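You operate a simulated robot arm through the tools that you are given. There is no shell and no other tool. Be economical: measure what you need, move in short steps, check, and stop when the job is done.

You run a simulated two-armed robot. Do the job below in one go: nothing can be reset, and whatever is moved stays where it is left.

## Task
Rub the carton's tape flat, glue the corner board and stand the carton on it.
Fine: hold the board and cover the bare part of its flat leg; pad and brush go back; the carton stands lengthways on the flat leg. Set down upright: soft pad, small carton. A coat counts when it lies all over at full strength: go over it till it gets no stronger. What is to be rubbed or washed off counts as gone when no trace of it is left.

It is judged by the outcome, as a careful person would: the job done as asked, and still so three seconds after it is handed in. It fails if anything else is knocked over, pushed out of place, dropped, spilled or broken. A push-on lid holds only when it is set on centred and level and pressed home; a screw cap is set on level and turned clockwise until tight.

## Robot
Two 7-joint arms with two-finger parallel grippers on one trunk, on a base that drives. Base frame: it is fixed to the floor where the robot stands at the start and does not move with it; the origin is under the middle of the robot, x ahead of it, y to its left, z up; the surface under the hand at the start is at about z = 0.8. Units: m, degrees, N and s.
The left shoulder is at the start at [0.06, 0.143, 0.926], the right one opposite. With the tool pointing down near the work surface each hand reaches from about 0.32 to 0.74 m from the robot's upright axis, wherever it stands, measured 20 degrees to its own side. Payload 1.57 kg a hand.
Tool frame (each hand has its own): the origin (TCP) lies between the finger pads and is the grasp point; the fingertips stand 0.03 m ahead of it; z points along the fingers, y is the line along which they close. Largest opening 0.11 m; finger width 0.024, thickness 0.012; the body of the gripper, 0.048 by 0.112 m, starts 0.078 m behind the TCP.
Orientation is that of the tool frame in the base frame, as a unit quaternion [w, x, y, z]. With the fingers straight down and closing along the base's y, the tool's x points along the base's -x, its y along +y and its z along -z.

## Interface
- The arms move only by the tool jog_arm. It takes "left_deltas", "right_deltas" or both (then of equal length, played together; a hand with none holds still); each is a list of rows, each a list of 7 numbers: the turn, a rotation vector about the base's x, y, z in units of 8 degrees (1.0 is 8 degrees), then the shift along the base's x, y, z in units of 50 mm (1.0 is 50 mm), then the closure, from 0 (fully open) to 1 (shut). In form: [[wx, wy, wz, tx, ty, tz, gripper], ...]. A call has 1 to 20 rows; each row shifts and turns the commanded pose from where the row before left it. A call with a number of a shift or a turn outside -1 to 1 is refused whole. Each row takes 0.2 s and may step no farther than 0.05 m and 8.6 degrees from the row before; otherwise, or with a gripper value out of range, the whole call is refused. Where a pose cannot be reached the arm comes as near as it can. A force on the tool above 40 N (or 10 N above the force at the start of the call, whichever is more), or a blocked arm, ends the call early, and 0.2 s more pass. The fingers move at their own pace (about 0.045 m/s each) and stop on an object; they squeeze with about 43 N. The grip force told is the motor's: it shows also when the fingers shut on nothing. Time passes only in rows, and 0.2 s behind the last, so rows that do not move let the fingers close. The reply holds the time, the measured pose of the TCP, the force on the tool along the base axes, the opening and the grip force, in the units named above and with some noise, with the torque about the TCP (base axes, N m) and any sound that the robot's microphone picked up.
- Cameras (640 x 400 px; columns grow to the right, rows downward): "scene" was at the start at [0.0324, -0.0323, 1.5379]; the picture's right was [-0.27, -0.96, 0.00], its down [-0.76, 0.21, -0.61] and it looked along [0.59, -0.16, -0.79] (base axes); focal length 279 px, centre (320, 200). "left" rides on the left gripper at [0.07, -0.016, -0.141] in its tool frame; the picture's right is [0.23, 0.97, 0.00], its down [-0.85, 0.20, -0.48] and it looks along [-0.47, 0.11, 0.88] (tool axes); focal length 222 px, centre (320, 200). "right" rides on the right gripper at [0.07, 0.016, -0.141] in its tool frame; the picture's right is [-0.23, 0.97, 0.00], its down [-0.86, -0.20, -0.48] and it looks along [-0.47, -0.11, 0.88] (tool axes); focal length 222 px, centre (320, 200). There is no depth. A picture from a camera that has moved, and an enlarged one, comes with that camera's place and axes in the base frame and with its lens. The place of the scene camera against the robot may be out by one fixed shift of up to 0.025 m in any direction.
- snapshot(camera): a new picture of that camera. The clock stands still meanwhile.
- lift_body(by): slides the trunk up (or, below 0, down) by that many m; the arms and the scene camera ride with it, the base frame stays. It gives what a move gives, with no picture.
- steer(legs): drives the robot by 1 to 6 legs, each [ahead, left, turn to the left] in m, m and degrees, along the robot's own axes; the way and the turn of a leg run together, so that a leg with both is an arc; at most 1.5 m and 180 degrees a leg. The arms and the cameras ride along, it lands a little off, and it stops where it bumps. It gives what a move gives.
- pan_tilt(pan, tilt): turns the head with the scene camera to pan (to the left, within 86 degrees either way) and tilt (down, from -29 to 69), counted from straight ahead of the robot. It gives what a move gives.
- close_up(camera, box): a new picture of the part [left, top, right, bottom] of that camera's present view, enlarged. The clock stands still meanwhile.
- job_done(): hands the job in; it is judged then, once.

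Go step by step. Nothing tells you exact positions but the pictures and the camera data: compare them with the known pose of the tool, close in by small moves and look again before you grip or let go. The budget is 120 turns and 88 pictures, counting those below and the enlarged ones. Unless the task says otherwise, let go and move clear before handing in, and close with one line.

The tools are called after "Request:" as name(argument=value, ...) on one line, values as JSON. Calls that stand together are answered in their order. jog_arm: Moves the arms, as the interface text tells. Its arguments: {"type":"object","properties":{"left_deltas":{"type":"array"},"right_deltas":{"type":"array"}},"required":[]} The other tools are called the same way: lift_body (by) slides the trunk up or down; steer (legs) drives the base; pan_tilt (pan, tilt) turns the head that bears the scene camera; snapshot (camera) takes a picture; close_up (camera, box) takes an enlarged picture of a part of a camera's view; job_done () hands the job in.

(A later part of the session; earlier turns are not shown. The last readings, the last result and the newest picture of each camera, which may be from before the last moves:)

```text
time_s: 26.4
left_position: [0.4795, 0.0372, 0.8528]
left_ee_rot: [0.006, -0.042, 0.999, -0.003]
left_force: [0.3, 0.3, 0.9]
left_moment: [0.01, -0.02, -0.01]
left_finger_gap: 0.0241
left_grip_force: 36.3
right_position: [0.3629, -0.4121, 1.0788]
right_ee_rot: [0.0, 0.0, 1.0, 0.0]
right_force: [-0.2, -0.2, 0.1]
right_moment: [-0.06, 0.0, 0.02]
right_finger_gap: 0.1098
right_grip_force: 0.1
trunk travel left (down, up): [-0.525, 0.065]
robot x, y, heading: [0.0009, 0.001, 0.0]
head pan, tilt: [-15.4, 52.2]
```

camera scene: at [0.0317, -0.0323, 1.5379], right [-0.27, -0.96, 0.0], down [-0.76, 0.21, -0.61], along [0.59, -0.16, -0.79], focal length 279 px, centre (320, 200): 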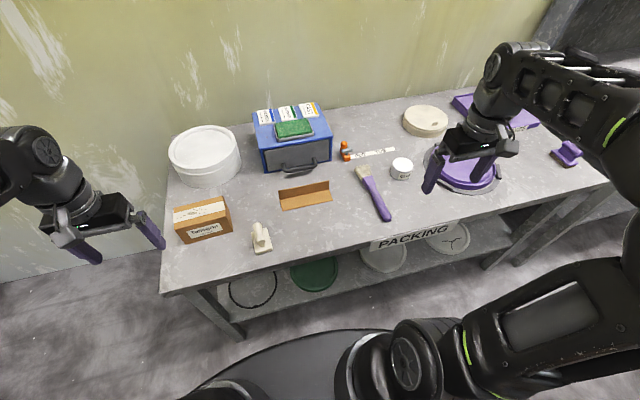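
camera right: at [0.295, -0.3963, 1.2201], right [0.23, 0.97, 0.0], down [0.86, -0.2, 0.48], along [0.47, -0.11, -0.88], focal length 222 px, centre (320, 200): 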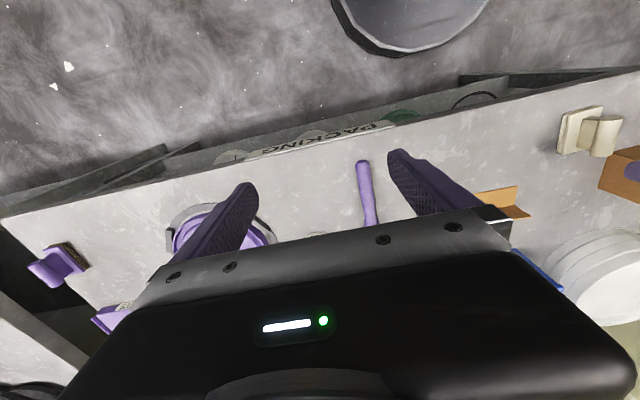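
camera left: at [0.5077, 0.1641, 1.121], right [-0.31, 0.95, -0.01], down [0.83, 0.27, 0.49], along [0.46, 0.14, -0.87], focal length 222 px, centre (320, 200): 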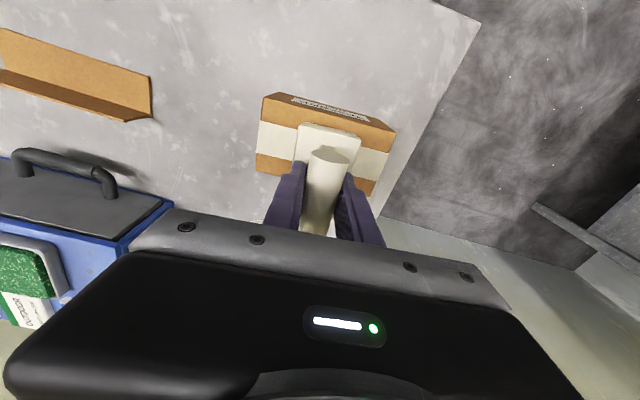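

Request:
jog_arm(left_deltas=[[0, 0, 0, 0, 0, -0.015, 1], [0, 0, 0, 0, 0, 0, 0.7], [0, 0, 0, 0, 0, 0, 0.5], [0, 0, 0, 0, 0, 0, 0.5], [0, 0, 0, 0, 0, 0.2, 0.5], [0, 0, 0, 0, 0, 0.6, 0.5], [0, 0, 0, 0, 0, 0.8, 0.3], [0, 0, -0.6, 0, 0, 0.8, 0]], right_deltas=[[0, 0, 0, 0.4, 0.15, 0, 0], [0, 0, 0, 0.4, 0.15, 0, 0], [0, 0, 0, 0.4, 0.15, -0.2, 0], [0, 0, 0, 0.4, 0.15, -0.2, 0], [0, 0, 0, 0.4, 0.15, -0.2, 0], [0, 0, 0, 0.4, 0.15, -0.2, 0], [0, 0, 0, 0.4, 0.15, -0.2, 0], [0, 0, 0, 0, 0.15, -0.2, 0]])

Request:
snapshot(camera="right")

Request:
snapshot(camera="scene")

```text
time_s: 28.2
left_position: [0.4771, 0.0368, 0.9727]
left_ee_rot: [0.005, 0.0, 1.0, -0.001]
left_force: [-0.7, 0.1, 0.1]
left_moment: [0.01, 0.0, 0.01]
left_finger_gap: 0.1055
left_grip_force: 0.2
right_position: [0.5045, -0.3504, 1.021]
right_ee_rot: [0.0, 0.0, 1.0, 0.0]
right_force: [-0.3, 0.5, -0.5]
right_moment: [0.0, 0.0, 0.02]
right_finger_gap: 0.11
right_grip_force: 0.1
trunk travel left (down, up): [-0.525, 0.065]
robot x, y, heading: [0.0017, -0.001, -0.2]
head pan, tilt: [-15.4, 52.2]
```

```text
53 pictures are left
camera right: at [0.4343, -0.3338, 1.1609], right [0.23, 0.97, 0.0], down [0.85, -0.2, 0.48], along [0.47, -0.11, -0.88], focal length 222 px, centre (320, 200)
```

right: 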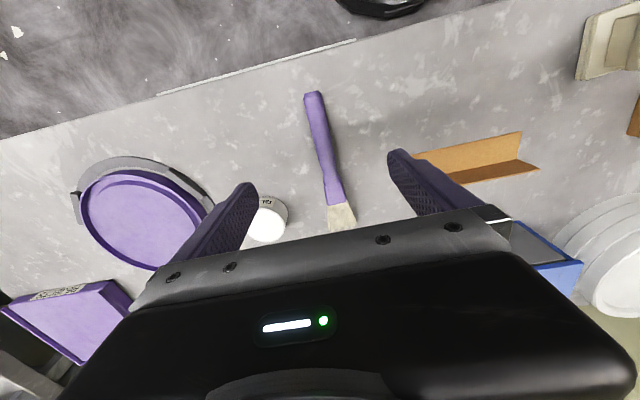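

```text
52 pictures are left
camera scene: at [0.0316, -0.0318, 1.5379], right [-0.26, -0.96, 0.0], down [-0.76, 0.21, -0.61], along [0.59, -0.16, -0.79], focal length 279 px, centre (320, 200)
```

scene: 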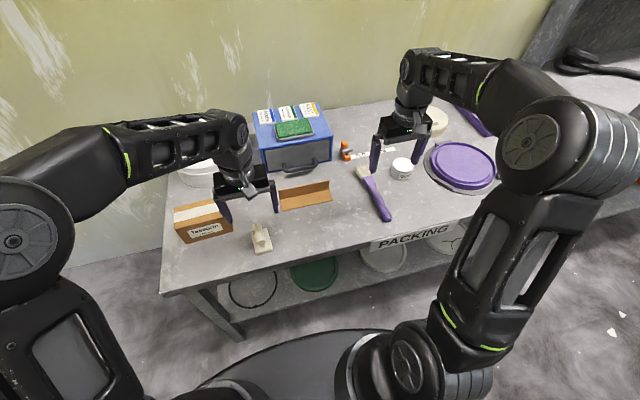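

The brush lies along x at y≈-.350: handle x .456–.637, bristles out to .696. I'll approach with the right hand pitched about 29° so the fingers point forward, which lets me tip the bristles down later without over-reaching. The left hand retracts.

Request:
jog_arm(right_deltas=[[0, -0.9, 0, 0.3, 0, -0.3, 0.3], [0, -0.9, 0, 0.3, 0, -0.3, 0.4], [0, -0.9, 0, 0.3, 0, -0.4, 0.5], [0, -0.9, 0, 0.3, 0, -0.4, 0.5], [0, 0, 0, 0.2, 0, -0.6, 0.5], [0, 0, 0, 0, 0, -0.6, 0.5]], left_deltas=[[0, 0, 0, -0.2, 0.5, 0.3, 0], [0, 0, 0, -0.2, 0.5, 0.3, 0], [0, 0, 0, -0.2, 0.5, 0.3, 0], [0, 0, 0, -0.2, 0.5, 0.3, 0], [0, 0, 0, -0.2, 0.5, 0, 0], [0, 0, 0, 0, 0, 0, 0]])

Request:
snapshot(camera="right")

Request:
close_up(camera="scene", box=[310, 130, 430, 230])

```text
time_s: 29.6
left_position: [0.4279, 0.1616, 1.0315]
left_ee_rot: [0.006, -0.002, 1.0, -0.002]
left_force: [-0.1, -0.5, -0.9]
left_moment: [0.03, -0.02, 0.04]
left_finger_gap: 0.1098
left_grip_force: 0.1
right_position: [0.5739, -0.3535, 0.8868]
right_ee_rot: [0.248, 0.0, 0.969, 0.0]
right_force: [0.4, -0.5, 0.4]
right_moment: [-0.01, -0.01, 0.0]
right_finger_gap: 0.0551
right_grip_force: 0.0
trunk travel left (down, up): [-0.525, 0.065]
robot x, y, heading: [-0.0026, 0.0009, -0.0]
head pan, tilt: [-15.4, 52.2]
```

```text
51 pictures are left
camera right: at [0.4454, -0.3355, 0.9763], right [0.2, 0.97, 0.11], down [0.52, -0.2, 0.83], along [0.83, -0.11, -0.54], focal length 222 px, centre (320, 200)
```

right: 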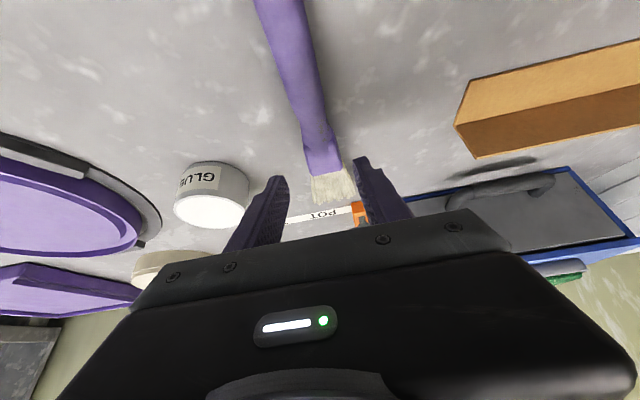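

```text
4.00 times, centred on (370, 180) of scene
camera zoom: at [0.0326, -0.0327, 1.5379], right [-0.26, -0.96, 0.0], down [-0.76, 0.21, -0.61], along [0.59, -0.16, -0.79], focal length 1117 px, centre (120, 280)
```

zoom: 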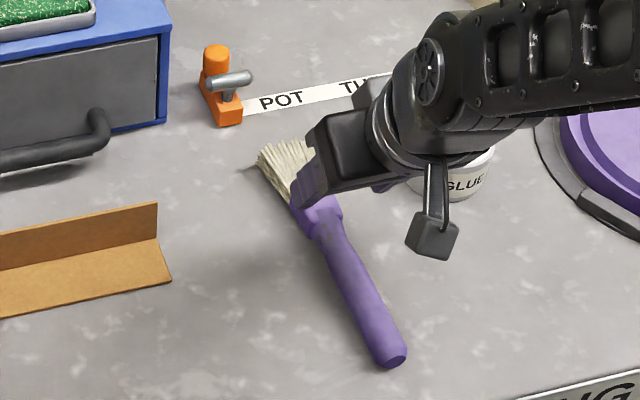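

The brush axis is at y≈-.348. I'll back off slightly to grip the handle just behind the wide head, then lower and close.

Request:
jog_arm(right_deltas=[[0, 0, 0, -0.4, 0.11, 0, 0.5], [0, 0, 0, 0, 0, -0.5, 0.5], [0, 0, 0, 0, 0, -0.3, 0.5], [0, 0, 0, 0, 0, -0.12, 0.5], [0, 0, 0, 0, 0, -0.08, 0.5]])

Request:
close_up(camera="right", box=[200, 0, 440, 240])

```text
time_s: 30.8
left_position: [0.4282, 0.1616, 1.0316]
left_ee_rot: [0.005, -0.001, 1.0, -0.002]
left_force: [0.2, 0.0, 0.9]
left_moment: [0.0, 0.0, 0.02]
left_finger_gap: 0.11
left_grip_force: 0.1
right_position: [0.5549, -0.3476, 0.8396]
right_ee_rot: [0.249, 0.0, 0.969, 0.0]
right_force: [-0.7, -0.2, 0.2]
right_moment: [-0.03, -0.02, 0.02]
right_finger_gap: 0.055
right_grip_force: 0.1
trunk travel left (down, up): [-0.525, 0.065]
robot x, y, heading: [-0.0038, -0.0005, 0.2]
head pan, tilt: [-15.4, 52.2]
```

```text
1.67 times, centred on (320, 120) of right
camera zoom: at [0.4254, -0.3304, 0.9294], right [0.2, 0.97, 0.11], down [0.52, -0.2, 0.83], along [0.83, -0.11, -0.55], focal length 370 px, centre (320, 333)
```

zoom: 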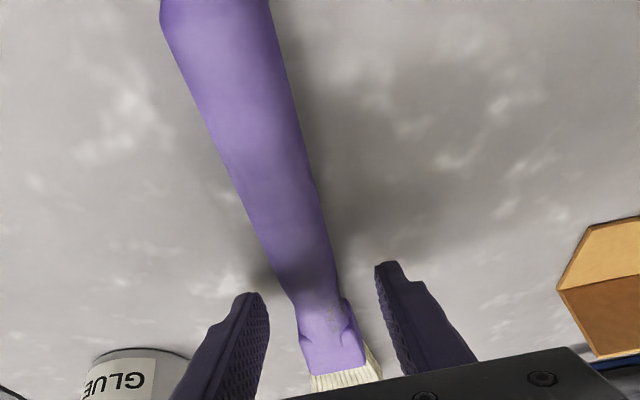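

Request:
jog_arm(right_deltas=[[0, 0, 0, -0.2, 0, 0, 0.5], [0, 0, 0, 0, 0, -0.07, 0.5], [0, 0, 0, 0, 0, 0, 0.7], [0, 0, 0, 0, 0, 0, 1], [0, 0, 0, 0, 0, 0, 1], [0, 0, 0, 0, 0, 0, 1], [0, 0, 0, 0, 0, 0, 1], [0, 0, 0, 0, 0, 0, 1], [0, 0, 0, 0, 0, 0, 1]])

Request:
jog_arm(right_deltas=[[0, 0, 0, 0, 0, 0.05, 1], [0, 0, 0, 0, 0, 0.1, 1], [0, 0, 0, 0, 0, 0.15, 1], [0, 0, 0, 0, 0, 0.2, 1]])

Request:
close_up(camera="scene", box=[310, 130, 430, 230])

```text
time_s: 32.8
left_position: [0.4278, 0.1617, 1.0323]
left_ee_rot: [0.005, -0.001, 1.0, -0.003]
left_force: [-0.2, -0.2, -0.2]
left_moment: [-0.01, 0.0, -0.03]
left_finger_gap: 0.11
left_grip_force: 0.1
right_position: [0.5434, -0.3469, 0.8351]
right_ee_rot: [0.249, 0.0, 0.969, 0.0]
right_force: [0.2, -0.1, 0.6]
right_moment: [0.01, -0.03, -0.06]
right_finger_gap: 0.0258
right_grip_force: 37.6
trunk travel left (down, up): [-0.525, 0.065]
robot x, y, heading: [0.0027, -0.0006, -0.1]
head pan, tilt: [-15.4, 52.2]
```

```text
time_s: 33.8
left_position: [0.4285, 0.1614, 1.0324]
left_ee_rot: [0.005, -0.001, 1.0, -0.002]
left_force: [-0.1, -0.3, 0.0]
left_moment: [0.01, 0.0, -0.02]
left_finger_gap: 0.1099
left_grip_force: 0.0
right_position: [0.5438, -0.3451, 0.8598]
right_ee_rot: [0.248, 0.0, 0.969, 0.0]
right_force: [-0.1, -0.7, -0.5]
right_moment: [-0.03, 0.02, -0.02]
right_finger_gap: 0.0255
right_grip_force: 37.1
trunk travel left (down, up): [-0.525, 0.065]
robot x, y, heading: [-0.0002, -0.0003, -0.4]
head pan, tilt: [-15.4, 52.2]
```

```text
4.00 times, centred on (370, 180) of scene
camera zoom: at [0.0322, -0.0321, 1.5378], right [-0.26, -0.96, 0.0], down [-0.76, 0.21, -0.61], along [0.59, -0.16, -0.79], focal length 1117 px, centre (120, 280)
```

zoom: 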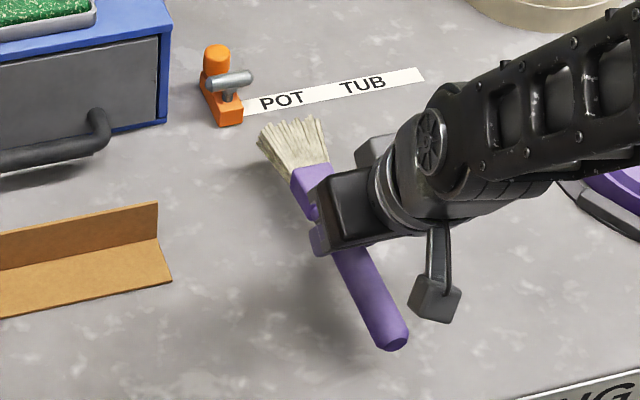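

The brush is held; its home is TCP (.543, -.347, .835) at this pitch. I'll raise it, tip the bristles down 40°, and carry it over the pot.

Request:
jog_arm(right_deltas=[[0, 0, 0, 0, 0, 0.5, 1], [0, 0, 0, 0, 0, 0.6, 1], [0, 0.6, 0, -0.1, 0, 0.5, 1], [0, 0.7, 0, -0.1, 0, 0.4, 1], [0, 0.7, 0, -0.1, 0, 0.4, 1], [0, 0.7, 0, 0, -0.3, 0.2, 1], [0, 0.7, 0, 0, -0.5, 0.2, 1], [0, 0.8, 0, 0, -0.6, 0, 1], [0, 0.8, 0, 0, -0.6, 0, 1], [0, 0, 0, 0, -0.5, 0, 1], [0, 0, 0, 0, -0.2, 0, 1]])

Request:
snapshot(camera="right")

Request:
close_up(camera="scene", box=[330, 110, 450, 210])

```text
time_s: 36.2
left_position: [0.428, 0.1614, 1.0313]
left_ee_rot: [0.005, 0.0, 1.0, -0.002]
left_force: [-0.8, 0.2, 0.5]
left_moment: [0.01, 0.03, 0.04]
left_finger_gap: 0.1102
left_grip_force: 0.1
right_position: [0.529, -0.444, 0.9993]
right_ee_rot: [-0.06, -0.001, 0.998, 0.0]
right_force: [0.3, 0.1, -0.1]
right_moment: [0.0, 0.04, 0.01]
right_finger_gap: 0.0259
right_grip_force: 37.1
right hand out of reach, approached as far as the arm can: row 9, 10, 11
trunk travel left (down, up): [-0.525, 0.065]
robot x, y, heading: [-0.0021, 0.0005, 0.1]
head pan, tilt: [-15.4, 52.2]
```

```text
47 pictures are left
camera right: at [0.4765, -0.4261, 1.1474], right [0.22, 0.97, -0.03], down [0.91, -0.2, 0.37], along [0.36, -0.11, -0.93], focal length 222 px, centre (320, 200)
```

right: 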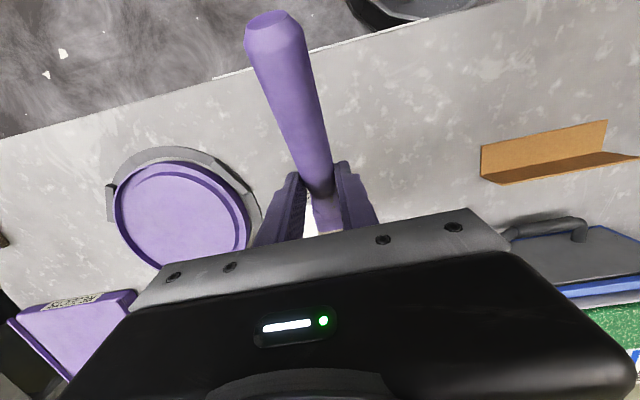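

```text
4.00 times, centred on (390, 160) of scene
camera zoom: at [0.032, -0.0322, 1.5379], right [-0.26, -0.96, 0.0], down [-0.76, 0.21, -0.61], along [0.59, -0.16, -0.79], focal length 1117 px, centre (40, 360)
```

zoom: 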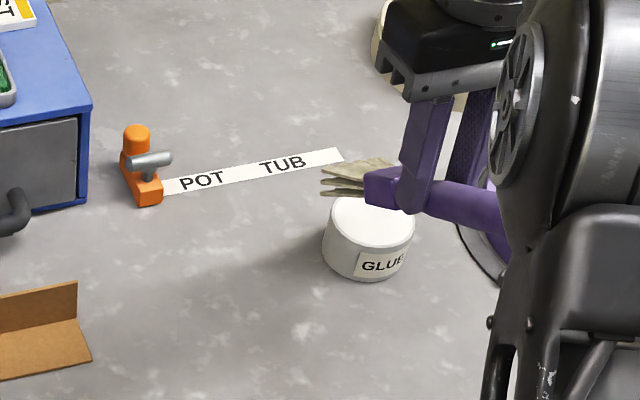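

The right arm is at its reach limit there. I'll shift the robot 0.12 m to its right; the hands are clear of everything.

Request:
steer(legs=[[0, -0.12, 0]])

```text
time_s: 37.4
left_position: [0.4279, 0.0418, 1.0318]
left_ee_rot: [0.006, -0.001, 1.0, -0.003]
left_force: [0.9, -0.2, 0.5]
left_moment: [0.03, 0.05, -0.01]
left_finger_gap: 0.1099
left_grip_force: 0.1
right_position: [0.5279, -0.562, 0.9983]
right_ee_rot: [-0.06, -0.001, 0.998, -0.001]
right_force: [0.4, -1.3, -1.6]
right_moment: [0.07, 0.01, 0.0]
right_finger_gap: 0.0258
right_grip_force: 36.4
trunk travel left (down, up): [-0.525, 0.065]
robot x, y, heading: [0.0007, -0.1185, 0.4]
head pan, tilt: [-15.4, 52.2]
```

Request:
jog_arm(right_deltas=[[0, 0.25, 0, 0, 0.6, 0, 1], [0, 0.25, 0, 0, 0.6, 0, 1], [0, 0, 0, 0, 0.44, 0, 1], [0, 0, 0, 0, 0, 0, 1]])

Request:
pan_tilt(pan=-30, tilt=45)

Request:
snapshot(camera="scene")

Request:
snapshot(camera="left")

```text
time_s: 38.4
left_position: [0.4277, 0.0424, 1.0324]
left_ee_rot: [0.006, -0.001, 1.0, -0.004]
left_force: [-0.5, -0.3, 0.6]
left_moment: [0.0, -0.03, 0.0]
left_finger_gap: 0.1099
left_grip_force: 0.0
right_position: [0.4876, -0.5088, 1.0251]
right_ee_rot: [-0.08, 0.003, 0.997, -0.002]
right_force: [-0.3, 0.1, -0.8]
right_moment: [0.0, 0.03, 0.0]
right_finger_gap: 0.0258
right_grip_force: 37.1
right hand out of reach, approached as far as the arm can: row 1, 2, 3
trunk travel left (down, up): [-0.525, 0.065]
robot x, y, heading: [-0.0029, -0.1186, -0.3]
head pan, tilt: [-15.4, 52.2]
```

```text
time_s: 39.2
left_position: [0.4274, 0.0439, 1.0321]
left_ee_rot: [0.005, -0.002, 1.0, -0.003]
left_force: [0.1, -0.4, -0.5]
left_moment: [0.01, -0.01, 0.0]
left_finger_gap: 0.11
left_grip_force: 0.1
right_position: [0.4882, -0.5097, 1.0238]
right_ee_rot: [-0.08, 0.004, 0.997, -0.003]
right_force: [1.0, 0.5, 0.1]
right_moment: [-0.03, -0.01, 0.04]
right_finger_gap: 0.0257
right_grip_force: 37.5
trunk travel left (down, up): [-0.525, 0.065]
robot x, y, heading: [-0.0008, -0.1152, 0.3]
head pan, tilt: [-30.0, 45.0]
```

```text
45 pictures are left
camera scene: at [0.0305, -0.1722, 1.5476], right [-0.5, -0.87, 0.0], down [-0.61, 0.35, -0.71], along [0.61, -0.35, -0.71], focal length 279 px, centre (320, 200)
```

scene: 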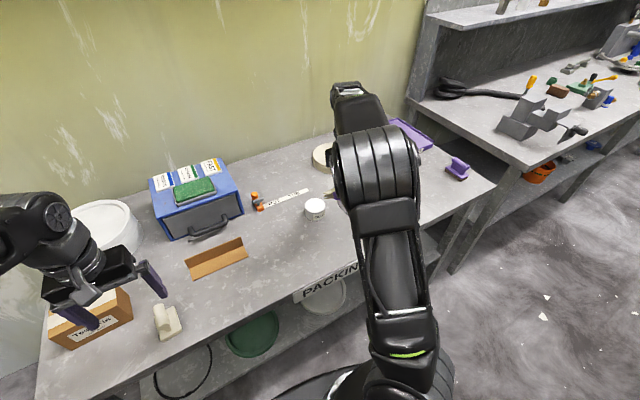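

```text
44 pictures are left
camera left: at [0.3563, 0.0266, 1.1733], right [-0.23, 0.97, -0.01], down [0.85, 0.2, 0.49], along [0.48, 0.1, -0.87], focal length 222 px, centre (320, 200)
```

left: 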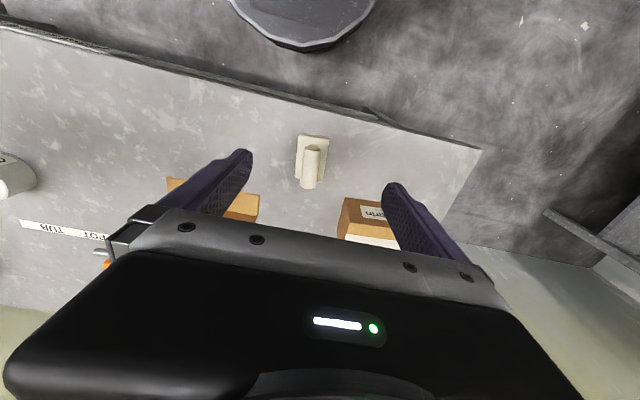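

The right arm is stretched out at that tilt. There is about 9 cm between the base and table edge, so I'll drive ahead 6 cm.

Request:
steer(legs=[[0.06, 0, 0]])

Request:
jog_arm(right_deltas=[[0, 0, 0, -0.1, 0.25, -0.2, 1], [0, 0, 0, -0.1, 0.25, -0.2, 1], [0, 0, 0, 0, 0, 0, 1]])

```text
time_s: 40.2
left_position: [0.4891, 0.0429, 1.0321]
left_ee_rot: [0.005, 0.0, 1.0, -0.003]
left_force: [0.9, 0.6, -0.4]
left_moment: [0.01, 0.05, 0.01]
left_finger_gap: 0.1103
left_grip_force: 0.0
right_position: [0.5489, -0.5111, 1.0231]
right_ee_rot: [-0.081, 0.003, 0.997, -0.003]
right_force: [-0.4, -0.2, -1.2]
right_moment: [0.01, 0.07, 0.05]
right_finger_gap: 0.0256
right_grip_force: 37.4
trunk travel left (down, up): [-0.525, 0.065]
robot x, y, heading: [0.0611, -0.1197, -0.2]
head pan, tilt: [-30.0, 45.0]
```

```text
time_s: 41.0
left_position: [0.4893, 0.043, 1.0328]
left_ee_rot: [0.006, 0.001, 1.0, -0.003]
left_force: [0.4, -0.9, -0.2]
left_moment: [-0.02, -0.05, -0.02]
left_finger_gap: 0.1101
left_grip_force: 0.0
right_position: [0.5382, -0.4855, 1.0027]
right_ee_rot: [-0.08, 0.005, 0.997, -0.002]
right_force: [0.1, -0.2, -0.3]
right_moment: [-0.03, 0.03, 0.01]
right_finger_gap: 0.0257
right_grip_force: 37.2
trunk travel left (down, up): [-0.525, 0.065]
robot x, y, heading: [0.0595, -0.1195, -0.1]
head pan, tilt: [-30.0, 45.0]
```

Request:
pan_tilt(pan=-25, tilt=50)

Request:
close_up(camera="scene", box=[270, 120, 430, 220])

Request:
snapshot(camera="right")

```text
time_s: 41.6
left_position: [0.4877, 0.0435, 1.0309]
left_ee_rot: [0.006, 0.0, 1.0, -0.002]
left_force: [0.2, -0.7, -0.3]
left_moment: [0.03, 0.01, 0.01]
left_finger_gap: 0.11
left_grip_force: 0.0
right_position: [0.5391, -0.4856, 1.0032]
right_ee_rot: [-0.082, 0.004, 0.997, -0.003]
right_force: [-0.2, 0.9, -1.1]
right_moment: [0.01, 0.02, 0.01]
right_finger_gap: 0.0259
right_grip_force: 37.2
trunk travel left (down, up): [-0.525, 0.065]
robot x, y, heading: [0.062, -0.1218, 0.1]
head pan, tilt: [-25.0, 50.0]
```

```text
4.00 times, centred on (350, 170) of scene
camera zoom: at [0.09, -0.1641, 1.5408], right [-0.42, -0.91, 0.0], down [-0.69, 0.32, -0.64], along [0.58, -0.27, -0.77], focal length 1117 px, centre (200, 320)
```

zoom: 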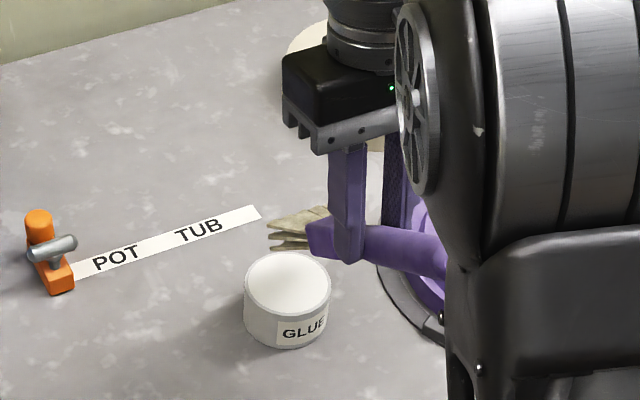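

```text
42 pictures are left
camera right: at [0.4927, -0.4673, 1.1536], right [0.23, 0.97, -0.04], down [0.92, -0.21, 0.34], along [0.32, -0.12, -0.94], focal length 222 px, centre (320, 200)
```

right: 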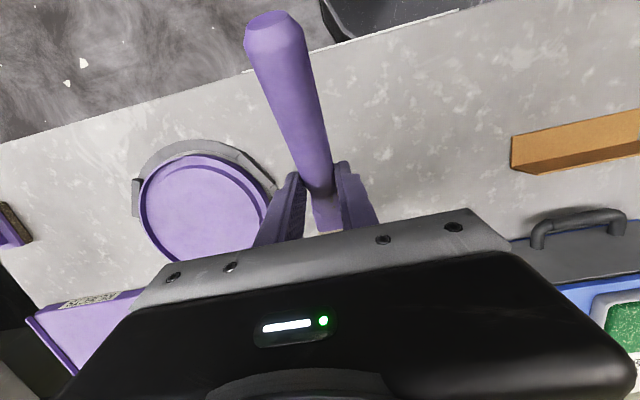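

The predicted tip matches the picture, and the pot is centred near (.632, -.478). I'll align and dip gently.

Request:
jog_arm(right_deltas=[[0, 0, 0, -0.22, 0.22, 0, 1], [0, 0, 0, 0, 0, -0.3, 1], [0, 0, 0, 0, 0, -0.3, 1], [0, 0, 0, 0, 0, -0.3, 1], [0, 0, 0, 0, 0, -0.1, 1]])

Request:
close_up(camera="scene", box=[300, 150, 380, 200])

```text
time_s: 42.8
left_position: [0.4882, 0.0423, 1.0328]
left_ee_rot: [0.006, 0.0, 1.0, -0.004]
left_force: [0.5, -0.6, 0.1]
left_moment: [0.03, -0.02, -0.01]
left_finger_gap: 0.1098
left_grip_force: 0.1
right_position: [0.5273, -0.4738, 0.954]
right_ee_rot: [-0.081, 0.006, 0.997, -0.002]
right_force: [-6.2, -0.3, 16.5]
right_moment: [0.01, -0.73, -0.01]
right_finger_gap: 0.0258
right_grip_force: 37.2
trunk travel left (down, up): [-0.525, 0.065]
robot x, y, heading: [0.0614, -0.118, 0.1]
head pan, tilt: [-25.0, 50.0]
```

```text
8.00 times, centred on (340, 175) of scene
camera zoom: at [0.0881, -0.1634, 1.5411], right [-0.42, -0.91, 0.0], down [-0.69, 0.32, -0.64], along [0.58, -0.27, -0.77], focal length 2234 px, centre (160, 400)
```

zoom: 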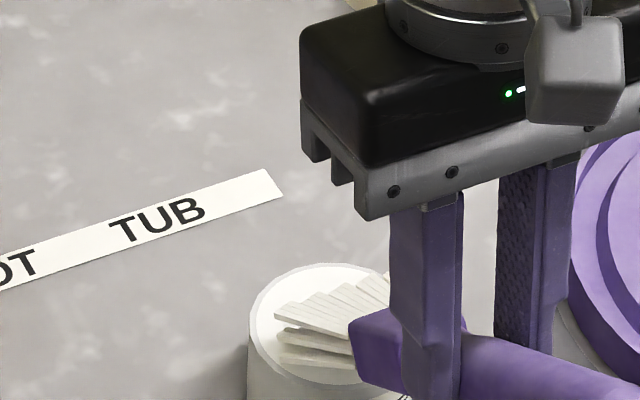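

The bristles have touched the glue and look white now. I'll lift and check.

Request:
jog_arm(right_deltas=[[0, 0, 0, 0, 0, 0.2, 1], [0, 0, 0, 0, 0, 0.6, 1], [0, 0, 0, 0, 0, 0.6, 1]])

Request:
close_up(camera="scene", box=[290, 130, 400, 200])

```text
time_s: 43.6
left_position: [0.4891, 0.0421, 1.0314]
left_ee_rot: [0.006, 0.001, 1.0, -0.003]
left_force: [0.5, 0.5, 0.9]
left_moment: [0.02, 0.01, 0.01]
left_finger_gap: 0.1101
left_grip_force: 0.0
right_position: [0.5258, -0.4745, 1.0238]
right_ee_rot: [-0.082, 0.004, 0.997, -0.002]
right_force: [0.5, -0.2, -0.7]
right_moment: [-0.01, 0.01, -0.02]
right_finger_gap: 0.0257
right_grip_force: 36.8
trunk travel left (down, up): [-0.525, 0.065]
robot x, y, heading: [0.0664, -0.1193, -0.1]
head pan, tilt: [-25.0, 50.0]
```

```text
5.71 times, centred on (345, 165) of scene
camera zoom: at [0.0896, -0.164, 1.5407], right [-0.42, -0.91, 0.0], down [-0.69, 0.32, -0.64], along [0.58, -0.27, -0.77], focal length 1596 px, centre (177, 400)
```

zoom: 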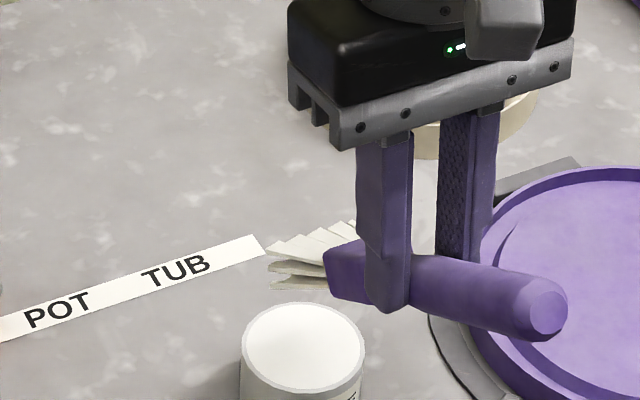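

The brush is loaded. Now the left hand will take hold of the board: yaw it -90° and lean it 30° so it pinches the top left corner of the standing leg. I'll hover there first and look.

Request:
jog_arm(left_deltas=[[0, 0, -0.94, 0.1, -0.1, 0, 0.3], [0, 0, -0.94, 0.2, -0.1, 0, 0.3], [0, 0, -0.94, 0.2, -0.1, 0, 0.3], [0, 0, -0.94, 0.2, -0.1, 0, 0.4], [0, 0, -0.94, 0.2, -0.1, 0, 0.4], [0, 0, -0.94, 0.2, -0.1, 0, 0.5], [0, 0, -0.94, 0.2, -0.1, -0.1, 0.5], [0, 0, -0.94, 0.2, -0.1, -0.1, 0.5], [0, 0, -0.94, 0.2, -0.1, -0.1, 0.5], [0, 0, -0.94, 0.2, -0.1, -0.1, 0.5], [0, 0, -0.94, 0.2, -0.1, -0.1, 0.5], [0, 0, -0.91, 0.2, -0.1, -0.1, 0.5], [-0.94, 0, 0, 0, -0.1, -0.2, 0.5], [-0.94, 0, 0, 0, -0.1, -0.2, 0.5], [-0.94, 0, 0, 0, -0.1, -0.2, 0.5], [-0.94, 0, 0, 0, -0.04, -0.2, 0.5]])

Request:
snapshot(camera="left")

Request:
pan_tilt(pan=-5, tilt=50)

Request:
snapshot(camera="scene")

```text
time_s: 47.0
left_position: [0.6035, -0.0345, 0.962]
left_ee_rot: [0.187, 0.682, 0.681, -0.191]
left_force: [0.2, -0.2, -0.1]
left_moment: [-0.01, 0.01, -0.02]
left_finger_gap: 0.0549
left_grip_force: 0.2
right_position: [0.5262, -0.4732, 1.024]
right_ee_rot: [-0.08, 0.004, 0.997, -0.001]
right_force: [0.4, -0.7, -0.7]
right_moment: [-0.02, 0.03, -0.03]
right_finger_gap: 0.026
right_grip_force: 36.9
trunk travel left (down, up): [-0.525, 0.065]
robot x, y, heading: [0.0607, -0.118, -0.1]
head pan, tilt: [-25.0, 50.0]
```

```text
39 pictures are left
camera left: at [0.5875, 0.0963, 1.0486], right [0.97, 0.19, -0.12], down [0.2, -0.49, 0.85], along [0.1, -0.85, -0.52], focal length 222 px, centre (320, 200)
```

left: 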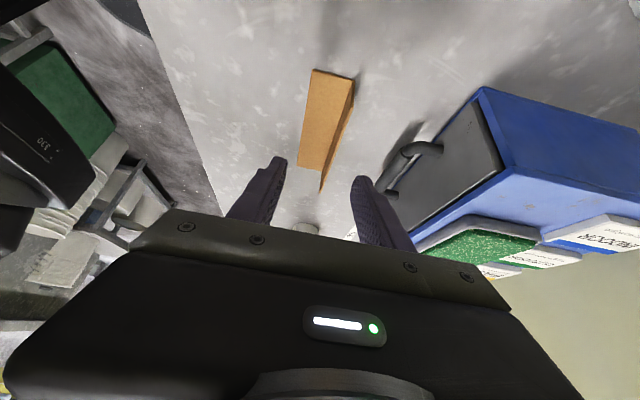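

```text
time_s: 47.9
left_position: [0.6027, -0.0354, 0.9611]
left_ee_rot: [0.185, 0.682, 0.681, -0.19]
left_force: [-0.1, 0.0, 0.2]
left_moment: [0.03, -0.02, 0.03]
left_finger_gap: 0.0549
left_grip_force: 0.2
right_position: [0.528, -0.4751, 1.0241]
right_ee_rot: [-0.081, 0.004, 0.997, -0.002]
right_force: [0.5, 0.2, -1.3]
right_moment: [0.0, 0.03, 0.01]
right_finger_gap: 0.0258
right_grip_force: 36.5
trunk travel left (down, up): [-0.525, 0.065]
robot x, y, heading: [0.0582, -0.1203, -0.1]
head pan, tilt: [-5.0, 50.0]
```

```text
38 pictures are left
camera scene: at [0.097, -0.1383, 1.5407], right [-0.09, -1.0, 0.0], down [-0.76, 0.07, -0.64], along [0.64, -0.06, -0.77], focal length 279 px, centre (320, 200)
```

scene: 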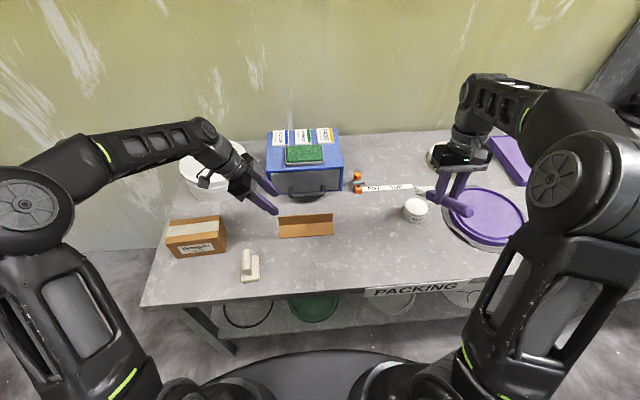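

The board spans x .576–.622 and y -.041 to -.209, with the standing leg at x≈.621. I'll lower the left hand so the fingers straddle the top left corner of that leg.

Request:
jog_arm(left_deltas=[[0, 0, 0, 0.36, 0, -0.2, 0.6], [0, 0, 0, 0, 0, -0.5, 0.6], [0, 0, 0, 0, 0, -0.5, 0.7], [0, 0, 0, 0, 0, -0.4, 0.7], [0, 0, 0, 0, 0, -0.3, 0.7], [0, 0, 0, 0, 0, 0, 0.7]])

Request:
close_up(camera="scene", box=[220, 150, 380, 250])

Request:
close_up(camera="left", box=[200, 0, 440, 240])

```text
time_s: 49.3
left_position: [0.6209, -0.035, 0.8665]
left_ee_rot: [0.185, 0.683, 0.681, -0.19]
left_force: [0.1, -0.2, 0.7]
left_moment: [-0.03, 0.01, 0.04]
left_finger_gap: 0.0333
left_grip_force: 0.1
right_position: [0.5276, -0.474, 1.0234]
right_ee_rot: [-0.081, 0.004, 0.997, -0.002]
right_force: [-0.1, 0.0, -1.7]
right_moment: [-0.01, 0.02, 0.02]
right_finger_gap: 0.0257
right_grip_force: 37.7
trunk travel left (down, up): [-0.525, 0.065]
robot x, y, heading: [0.0603, -0.1214, -0.1]
head pan, tilt: [-5.0, 50.0]
```

```text
4.00 times, centred on (300, 200) of scene
camera zoom: at [0.0969, -0.1383, 1.5407], right [-0.09, -1.0, 0.0], down [-0.76, 0.07, -0.64], along [0.64, -0.06, -0.77], focal length 1117 px, centre (400, 200)
```

zoom: 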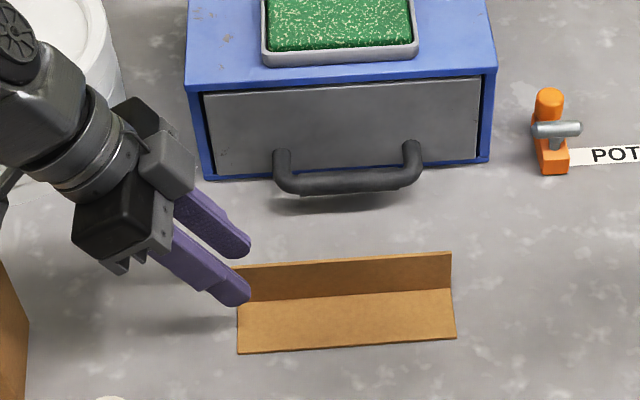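

```text
1.67 times, centred on (320, 120) of left
camera zoom: at [0.6064, 0.0967, 0.9534], right [0.97, 0.19, -0.12], down [0.2, -0.49, 0.85], along [0.1, -0.85, -0.52], focal length 370 px, centre (320, 333)
```

zoom: 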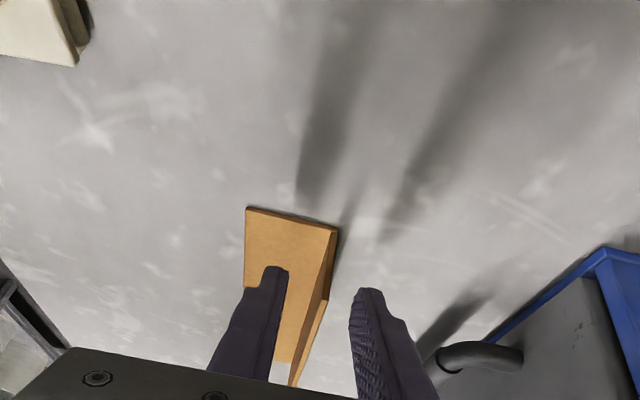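

The leg is between the fingers. I'll lower 6 mm and close.

Request:
jog_arm(left_deltas=[[0, 0, 0, 0, 0, -0.12, 0.7], [0, 0, 0, 0, 0, 0, 0.85], [0, 0, 0, 0, 0, 0, 1], [0, 0, 0, 0, 0, 0, 1], [0, 0, 0, 0, 0, 0, 1], [0, 0, 0, 0, 0, 0, 1], [0, 0, 0, 0, 0, 0, 1]])

Request:
close_up(camera="scene", box=[260, 180, 360, 243])

```text
time_s: 50.9
left_position: [0.6214, -0.0341, 0.8596]
left_ee_rot: [0.185, 0.682, 0.682, -0.189]
left_force: [-0.4, 0.1, 0.8]
left_moment: [0.0, -0.02, 0.01]
left_finger_gap: 0.003
left_grip_force: 24.6
right_position: [0.5268, -0.4752, 1.0235]
right_ee_rot: [-0.081, 0.005, 0.997, -0.002]
right_force: [0.5, -0.6, -0.3]
right_moment: [0.05, 0.04, 0.0]
right_finger_gap: 0.0258
right_grip_force: 37.1
trunk travel left (down, up): [-0.525, 0.065]
robot x, y, heading: [0.0612, -0.1145, 0.1]
head pan, tilt: [-5.0, 50.0]
```

```text
6.35 times, centred on (310, 212) of scene
camera zoom: at [0.097, -0.1382, 1.5407], right [-0.09, -1.0, 0.0], down [-0.76, 0.07, -0.64], along [0.64, -0.06, -0.77], focal length 1773 px, centre (384, 127)
```

zoom: 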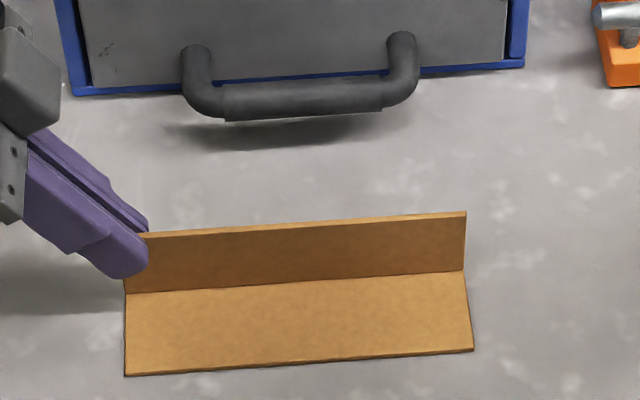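

The board is held (3 mm leg). I'll bring the loaded brush over the right part of the flat leg.

Request:
jog_arm(right_deltas=[[0, 0, 0, -0.1, 0.7, 0, 1], [0, 0, 0, -0.1, 0.7, 0, 1], [0, 0, 0, -0.1, 0.7, 0, 1], [0, 0, 0, -0.1, 0.7, 0, 1], [0, 0, 0, -0.1, 0.7, 0, 1], [0, 0, 0, -0.1, 0.7, 0, 1], [0, 0, 0, -0.06, 0.7, 0, 1], [0, 0, 0, 0, 0.8, -0.4, 1], [0, 0, 0, 0, 0, -0.6, 1], [0, 0, 0, 0, 0, -0.4, 1], [0, 0, 0, 0, 0, -0.3, 1]])

Request:
close_up(camera="scene", box=[260, 160, 400, 250])

```text
time_s: 53.3
left_position: [0.6217, -0.0348, 0.861]
left_ee_rot: [0.185, 0.683, 0.681, -0.189]
left_force: [0.7, 0.3, -0.6]
left_moment: [-0.01, -0.02, 0.0]
left_finger_gap: 0.0029
left_grip_force: 23.8
right_position: [0.4944, -0.1891, 0.9381]
right_ee_rot: [-0.08, 0.004, 0.997, -0.001]
right_force: [1.4, -0.5, -1.4]
right_moment: [0.02, 0.0, 0.0]
right_finger_gap: 0.026
right_grip_force: 37.2
trunk travel left (down, up): [-0.525, 0.065]
robot x, y, heading: [0.0597, -0.1203, 0.3]
head pan, tilt: [-5.0, 50.0]
```

```text
4.44 times, centred on (330, 205) of scene
camera zoom: at [0.0971, -0.1382, 1.5407], right [-0.09, -1.0, 0.0], down [-0.76, 0.07, -0.64], along [0.64, -0.06, -0.77], focal length 1241 px, centre (276, 178)
```

zoom: 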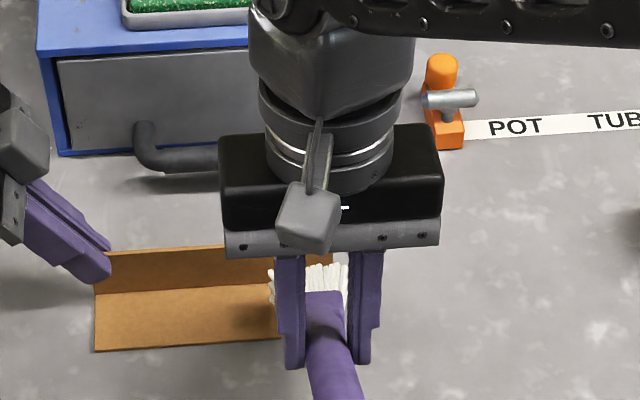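

Request:
jog_arm(right_deltas=[[0, 0, 0, 0, 0, -0.2, 1], [0, 0, 0, 0, 0, -0.1, 1], [0, 0, 0, 0, 0, -0.06, 1], [0, 0, 0, 0, 0, 0, 1]])

```text
time_s: 54.3
left_position: [0.6221, -0.0354, 0.861]
left_ee_rot: [0.185, 0.683, 0.681, -0.19]
left_force: [0.9, -0.3, 0.1]
left_moment: [0.02, -0.04, 0.0]
left_finger_gap: 0.0029
left_grip_force: 23.9
right_position: [0.4956, -0.1896, 0.9205]
right_ee_rot: [-0.082, 0.004, 0.997, -0.002]
right_force: [0.9, -0.3, -1.0]
right_moment: [-0.03, 0.03, -0.04]
right_finger_gap: 0.0256
right_grip_force: 37.3
trunk travel left (down, up): [-0.525, 0.065]
robot x, y, heading: [0.0593, -0.1185, 0.0]
head pan, tilt: [-5.0, 50.0]
```

Request:
jog_arm(right_deltas=[[0, 0, 0, 0, 0, -0.06, 1], [0, 0, 0, 0, 0, -0.03, 1], [0, 0, 0, 0, 0, 0, 1]])

```text
time_s: 55.1
left_position: [0.6227, -0.0354, 0.8587]
left_ee_rot: [0.185, 0.683, 0.681, -0.19]
left_force: [-1.0, -0.5, 0.2]
left_moment: [0.0, 0.0, 0.01]
left_finger_gap: 0.0028
left_grip_force: 24.6
right_position: [0.493, -0.189, 0.916]
right_ee_rot: [-0.081, 0.004, 0.997, -0.003]
right_force: [0.3, -0.4, -0.6]
right_moment: [0.01, 0.03, 0.0]
right_finger_gap: 0.0259
right_grip_force: 37.3
trunk travel left (down, up): [-0.525, 0.065]
robot x, y, heading: [0.06, -0.1203, 0.1]
head pan, tilt: [-5.0, 50.0]
```

Request:
jog_arm(right_deltas=[[0, 0, 0, 0, 0, -0.04, 1], [0, 0, 0, 0, 0, 0, 1]])

Request:
jog_arm(right_deltas=[[0, 0, 0, 0, 0, -0.04, 1], [0, 0, 0, 0, 0, 0, 1]])

```text
time_s: 55.7
left_position: [0.6221, -0.0338, 0.8604]
left_ee_rot: [0.184, 0.683, 0.681, -0.19]
left_force: [-0.1, -0.3, 0.6]
left_moment: [0.03, -0.02, -0.02]
left_finger_gap: 0.0029
left_grip_force: 24.0
right_position: [0.4938, -0.19, 0.9139]
right_ee_rot: [-0.081, 0.004, 0.997, -0.002]
right_force: [0.3, 0.1, -0.8]
right_moment: [0.03, -0.02, 0.02]
right_finger_gap: 0.0256
right_grip_force: 36.7
trunk travel left (down, up): [-0.525, 0.065]
robot x, y, heading: [0.0616, -0.1162, -0.1]
head pan, tilt: [-5.0, 50.0]
```

```text
time_s: 56.3
left_position: [0.621, -0.034, 0.8599]
left_ee_rot: [0.185, 0.683, 0.681, -0.188]
left_force: [1.0, 1.1, -3.4]
left_moment: [0.34, -0.19, 0.01]
left_finger_gap: 0.003
left_grip_force: 24.5
right_position: [0.4927, -0.1893, 0.9119]
right_ee_rot: [-0.08, 0.005, 0.997, -0.001]
right_force: [-1.4, -0.8, 12.6]
right_moment: [-0.01, -0.96, -0.08]
right_finger_gap: 0.026
right_grip_force: 37.0
trunk travel left (down, up): [-0.525, 0.065]
robot x, y, heading: [0.063, -0.1175, -0.1]
head pan, tilt: [-5.0, 50.0]
```

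Contact at about z .9125. I'll ease slightly and stroke along the leg to the left, then lift to look.

Request:
jog_arm(right_deltas=[[0, 0, 0, 0, 0.1, 0.012, 1], [0, 0, 0, 0, 0.25, 0, 1], [0, 0, 0, 0, 0.25, 0, 1], [0, 0, 0, 0, 0.25, 0, 1], [0, 0, 0, 0, 0.25, 0, 1], [0, 0, 0, 0, 0.25, 0, 1], [0, 0, 0, 0, 0.25, 0, 1], [0, 0, 0, 0, 0.25, 0, 1], [0, 0, 0, 0, 0.25, 0, 1], [0, 0, 0, 0, 0.25, 0, 1]])

Request:
close_up(camera="scene", box=[240, 170, 360, 250])

```text
time_s: 58.5
left_position: [0.6214, -0.0345, 0.8607]
left_ee_rot: [0.185, 0.682, 0.681, -0.19]
left_force: [0.0, 0.6, 0.8]
left_moment: [-0.12, 0.01, -0.04]
left_finger_gap: 0.0028
left_grip_force: 23.9
right_position: [0.4943, -0.0709, 0.9128]
right_ee_rot: [-0.081, 0.004, 0.997, -0.002]
right_force: [0.0, -0.1, -1.7]
right_moment: [-0.02, 0.0, 0.01]
right_finger_gap: 0.0259
right_grip_force: 37.0
trunk travel left (down, up): [-0.525, 0.065]
robot x, y, heading: [0.0605, -0.1179, -0.1]
head pan, tilt: [-5.0, 50.0]
```

```text
5.00 times, centred on (300, 210) of scene
camera zoom: at [0.097, -0.1379, 1.5407], right [-0.09, -1.0, 0.0], down [-0.76, 0.07, -0.64], along [0.64, -0.06, -0.77], focal length 1396 px, centre (420, 150)
```

zoom: 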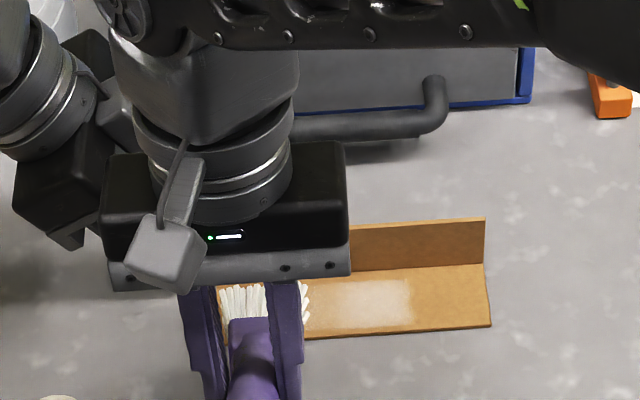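

A faint coat appears, but contact was too light. I'll press a little more and go back and forth.

Request:
jog_arm(right_deltas=[[0, 0, 0, 0, 0, -0.04, 1], [0, 0, 0, 0, -0.25, -0.01, 1], [0, 0, 0, 0, -0.25, 0, 1], [0, 0, 0, 0, -0.25, 0, 1], [0, 0, 0, 0, -0.25, 0, 1], [0, 0, 0, 0, -0.25, 0, 1], [0, 0, 0, 0, -0.25, 0, 1], [0, 0, 0, 0, -0.25, 0, 1], [0, 0, 0, 0, -0.25, 0, 1], [0, 0, 0, 0, -0.25, 0, 1], [0, 0, 0, 0, -0.25, 0, 1], [0, 0, 0, 0, 0, 0, 1]])

Request:
close_up(camera="scene", box=[240, 170, 360, 250])

```text
time_s: 61.1
left_position: [0.622, -0.0353, 0.8601]
left_ee_rot: [0.186, 0.682, 0.681, -0.189]
left_force: [-0.2, -3.7, -3.7]
left_moment: [0.19, -0.05, 0.01]
left_finger_gap: 0.003
left_grip_force: 24.7
right_position: [0.4936, -0.1968, 0.9096]
right_ee_rot: [-0.08, 0.004, 0.997, -0.002]
right_force: [-0.7, 2.9, 10.0]
right_moment: [0.38, -0.94, 0.3]
right_finger_gap: 0.0258
right_grip_force: 36.9
trunk travel left (down, up): [-0.525, 0.065]
robot x, y, heading: [0.0593, -0.1197, 0.1]
head pan, tilt: [-5.0, 50.0]
```

```text
5.00 times, centred on (300, 210) of scene
camera zoom: at [0.0963, -0.1381, 1.5408], right [-0.09, -1.0, 0.0], down [-0.76, 0.07, -0.64], along [0.64, -0.06, -0.77], focal length 1396 px, centre (420, 150)
```

zoom: 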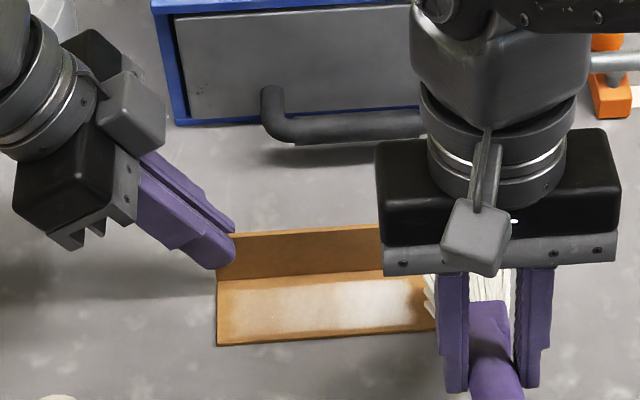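

The coat is building. Next I'll pass nearer the fold going left, then nearer the front edge coming back.

Request:
jog_arm(right_deltas=[[0, 0, 0, 0.22, 0.31, 0, 1], [0, 0, 0, 0, 0.31, 0, 1], [0, 0, 0, 0, 0.31, 0, 1], [0, 0, 0, 0, 0.31, 0, 1], [0, 0, 0, 0, 0.31, 0, 1], [0, 0, 0, 0, 0.31, 0, 1], [0, 0, 0, 0, 0.31, 0, 1], [0, 0, 0, 0, 0.31, 0, 1], [0, 0, 0, 0, 0.36, 0, 1], [0, 0, 0, -0.4, 0, 0, 1], [0, 0, 0, 0, -0.31, 0, 1], [0, 0, 0, 0, -0.31, 0, 1], [0, 0, 0, 0, -0.31, 0, 1], [0, 0, 0, 0, -0.31, 0, 1], [0, 0, 0, 0, -0.31, 0, 1], [0, 0, 0, 0, -0.31, 0, 1], [0, 0, 0, 0, -0.31, 0, 1], [0, 0, 0, 0, -0.31, 0, 1], [0, 0, 0, 0, -0.31, 0, 1]])

Request:
close_up(camera="scene", box=[240, 170, 360, 250])

```text
time_s: 65.1
left_position: [0.6219, -0.0354, 0.8607]
left_ee_rot: [0.185, 0.682, 0.681, -0.189]
left_force: [-1.0, -0.3, 0.7]
left_moment: [0.01, 0.01, 0.0]
left_finger_gap: 0.0029
left_grip_force: 23.9
right_position: [0.4855, -0.1938, 0.9097]
right_ee_rot: [-0.081, 0.004, 0.997, -0.002]
right_force: [-0.3, 0.4, -0.8]
right_moment: [-0.02, 0.0, -0.03]
right_finger_gap: 0.0257
right_grip_force: 37.5
trunk travel left (down, up): [-0.525, 0.065]
robot x, y, heading: [0.0582, -0.1189, 0.0]
head pan, tilt: [-5.0, 50.0]
```

```text
5.00 times, centred on (300, 210) of scene
camera zoom: at [0.0969, -0.1384, 1.5407], right [-0.09, -1.0, 0.0], down [-0.76, 0.07, -0.64], along [0.64, -0.06, -0.77], focal length 1396 px, centre (420, 150)
```

zoom: 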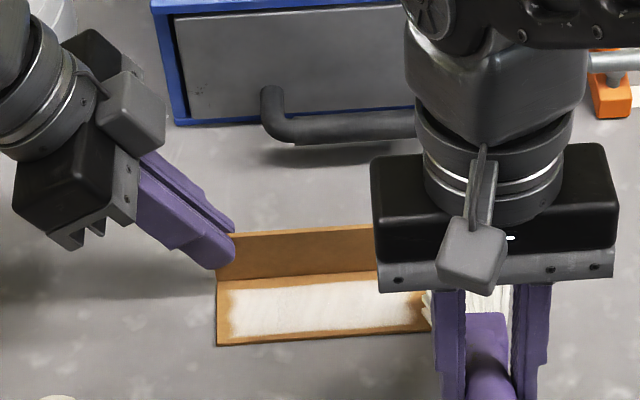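

The centre is well coated. The margins remain: front edge, fold and both ends. I'll press slightly deeper and work those.

Request:
jog_arm(right_deltas=[[0, 0, 0, -0.18, 0, 0, 1], [0, 0, 0, 0, -0.1, -0.05, 1], [0, 0, 0, 0, 0.3, 0, 1], [0, 0, 0, 0, 0.3, 0, 1], [0, 0, 0, 0, 0.3, 0, 1], [0, 0, 0, 0, 0.3, 0, 1], [0, 0, 0, 0, 0.3, 0, 1], [0, 0, 0, 0, 0.3, 0, 1], [0, 0, 0, 0, 0.3, 0, 1], [0, 0, 0, 0, 0.3, 0, 1], [0, 0, 0, 0, 0.3, 0, 1], [0, 0, 0, 0, 0.3, 0, 1], [0, 0, 0, 0, 0.08, 0, 1], [0, 0, 0, 0, 0, 0, 1]])

Request:
close_up(camera="scene", box=[240, 170, 360, 250])

```text
time_s: 68.1
left_position: [0.6227, -0.0347, 0.8601]
left_ee_rot: [0.184, 0.683, 0.681, -0.19]
left_force: [-0.2, 0.6, 1.3]
left_moment: [0.06, -0.03, 0.01]
left_finger_gap: 0.0026
left_grip_force: 24.8
right_position: [0.4748, -0.0438, 0.9089]
right_ee_rot: [-0.081, 0.004, 0.997, -0.002]
right_force: [0.1, -0.3, -0.4]
right_moment: [0.0, 0.02, 0.01]
right_finger_gap: 0.0257
right_grip_force: 36.9
trunk travel left (down, up): [-0.525, 0.065]
robot x, y, heading: [0.0613, -0.1169, -0.1]
head pan, tilt: [-5.0, 50.0]
```

```text
5.00 times, centred on (300, 210) of scene
camera zoom: at [0.0969, -0.1381, 1.5407], right [-0.09, -1.0, 0.0], down [-0.76, 0.07, -0.64], along [0.64, -0.06, -0.77], focal length 1396 px, centre (420, 150)
```

zoom: 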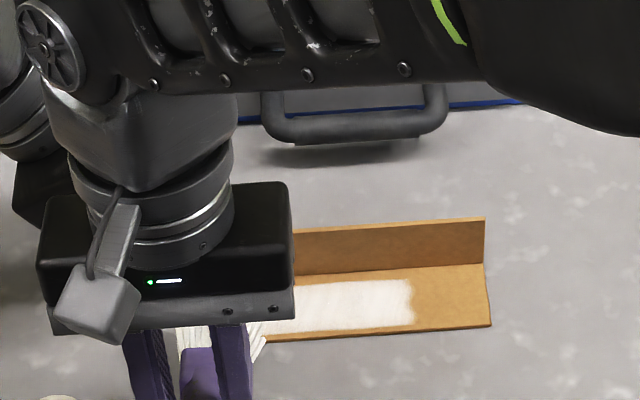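

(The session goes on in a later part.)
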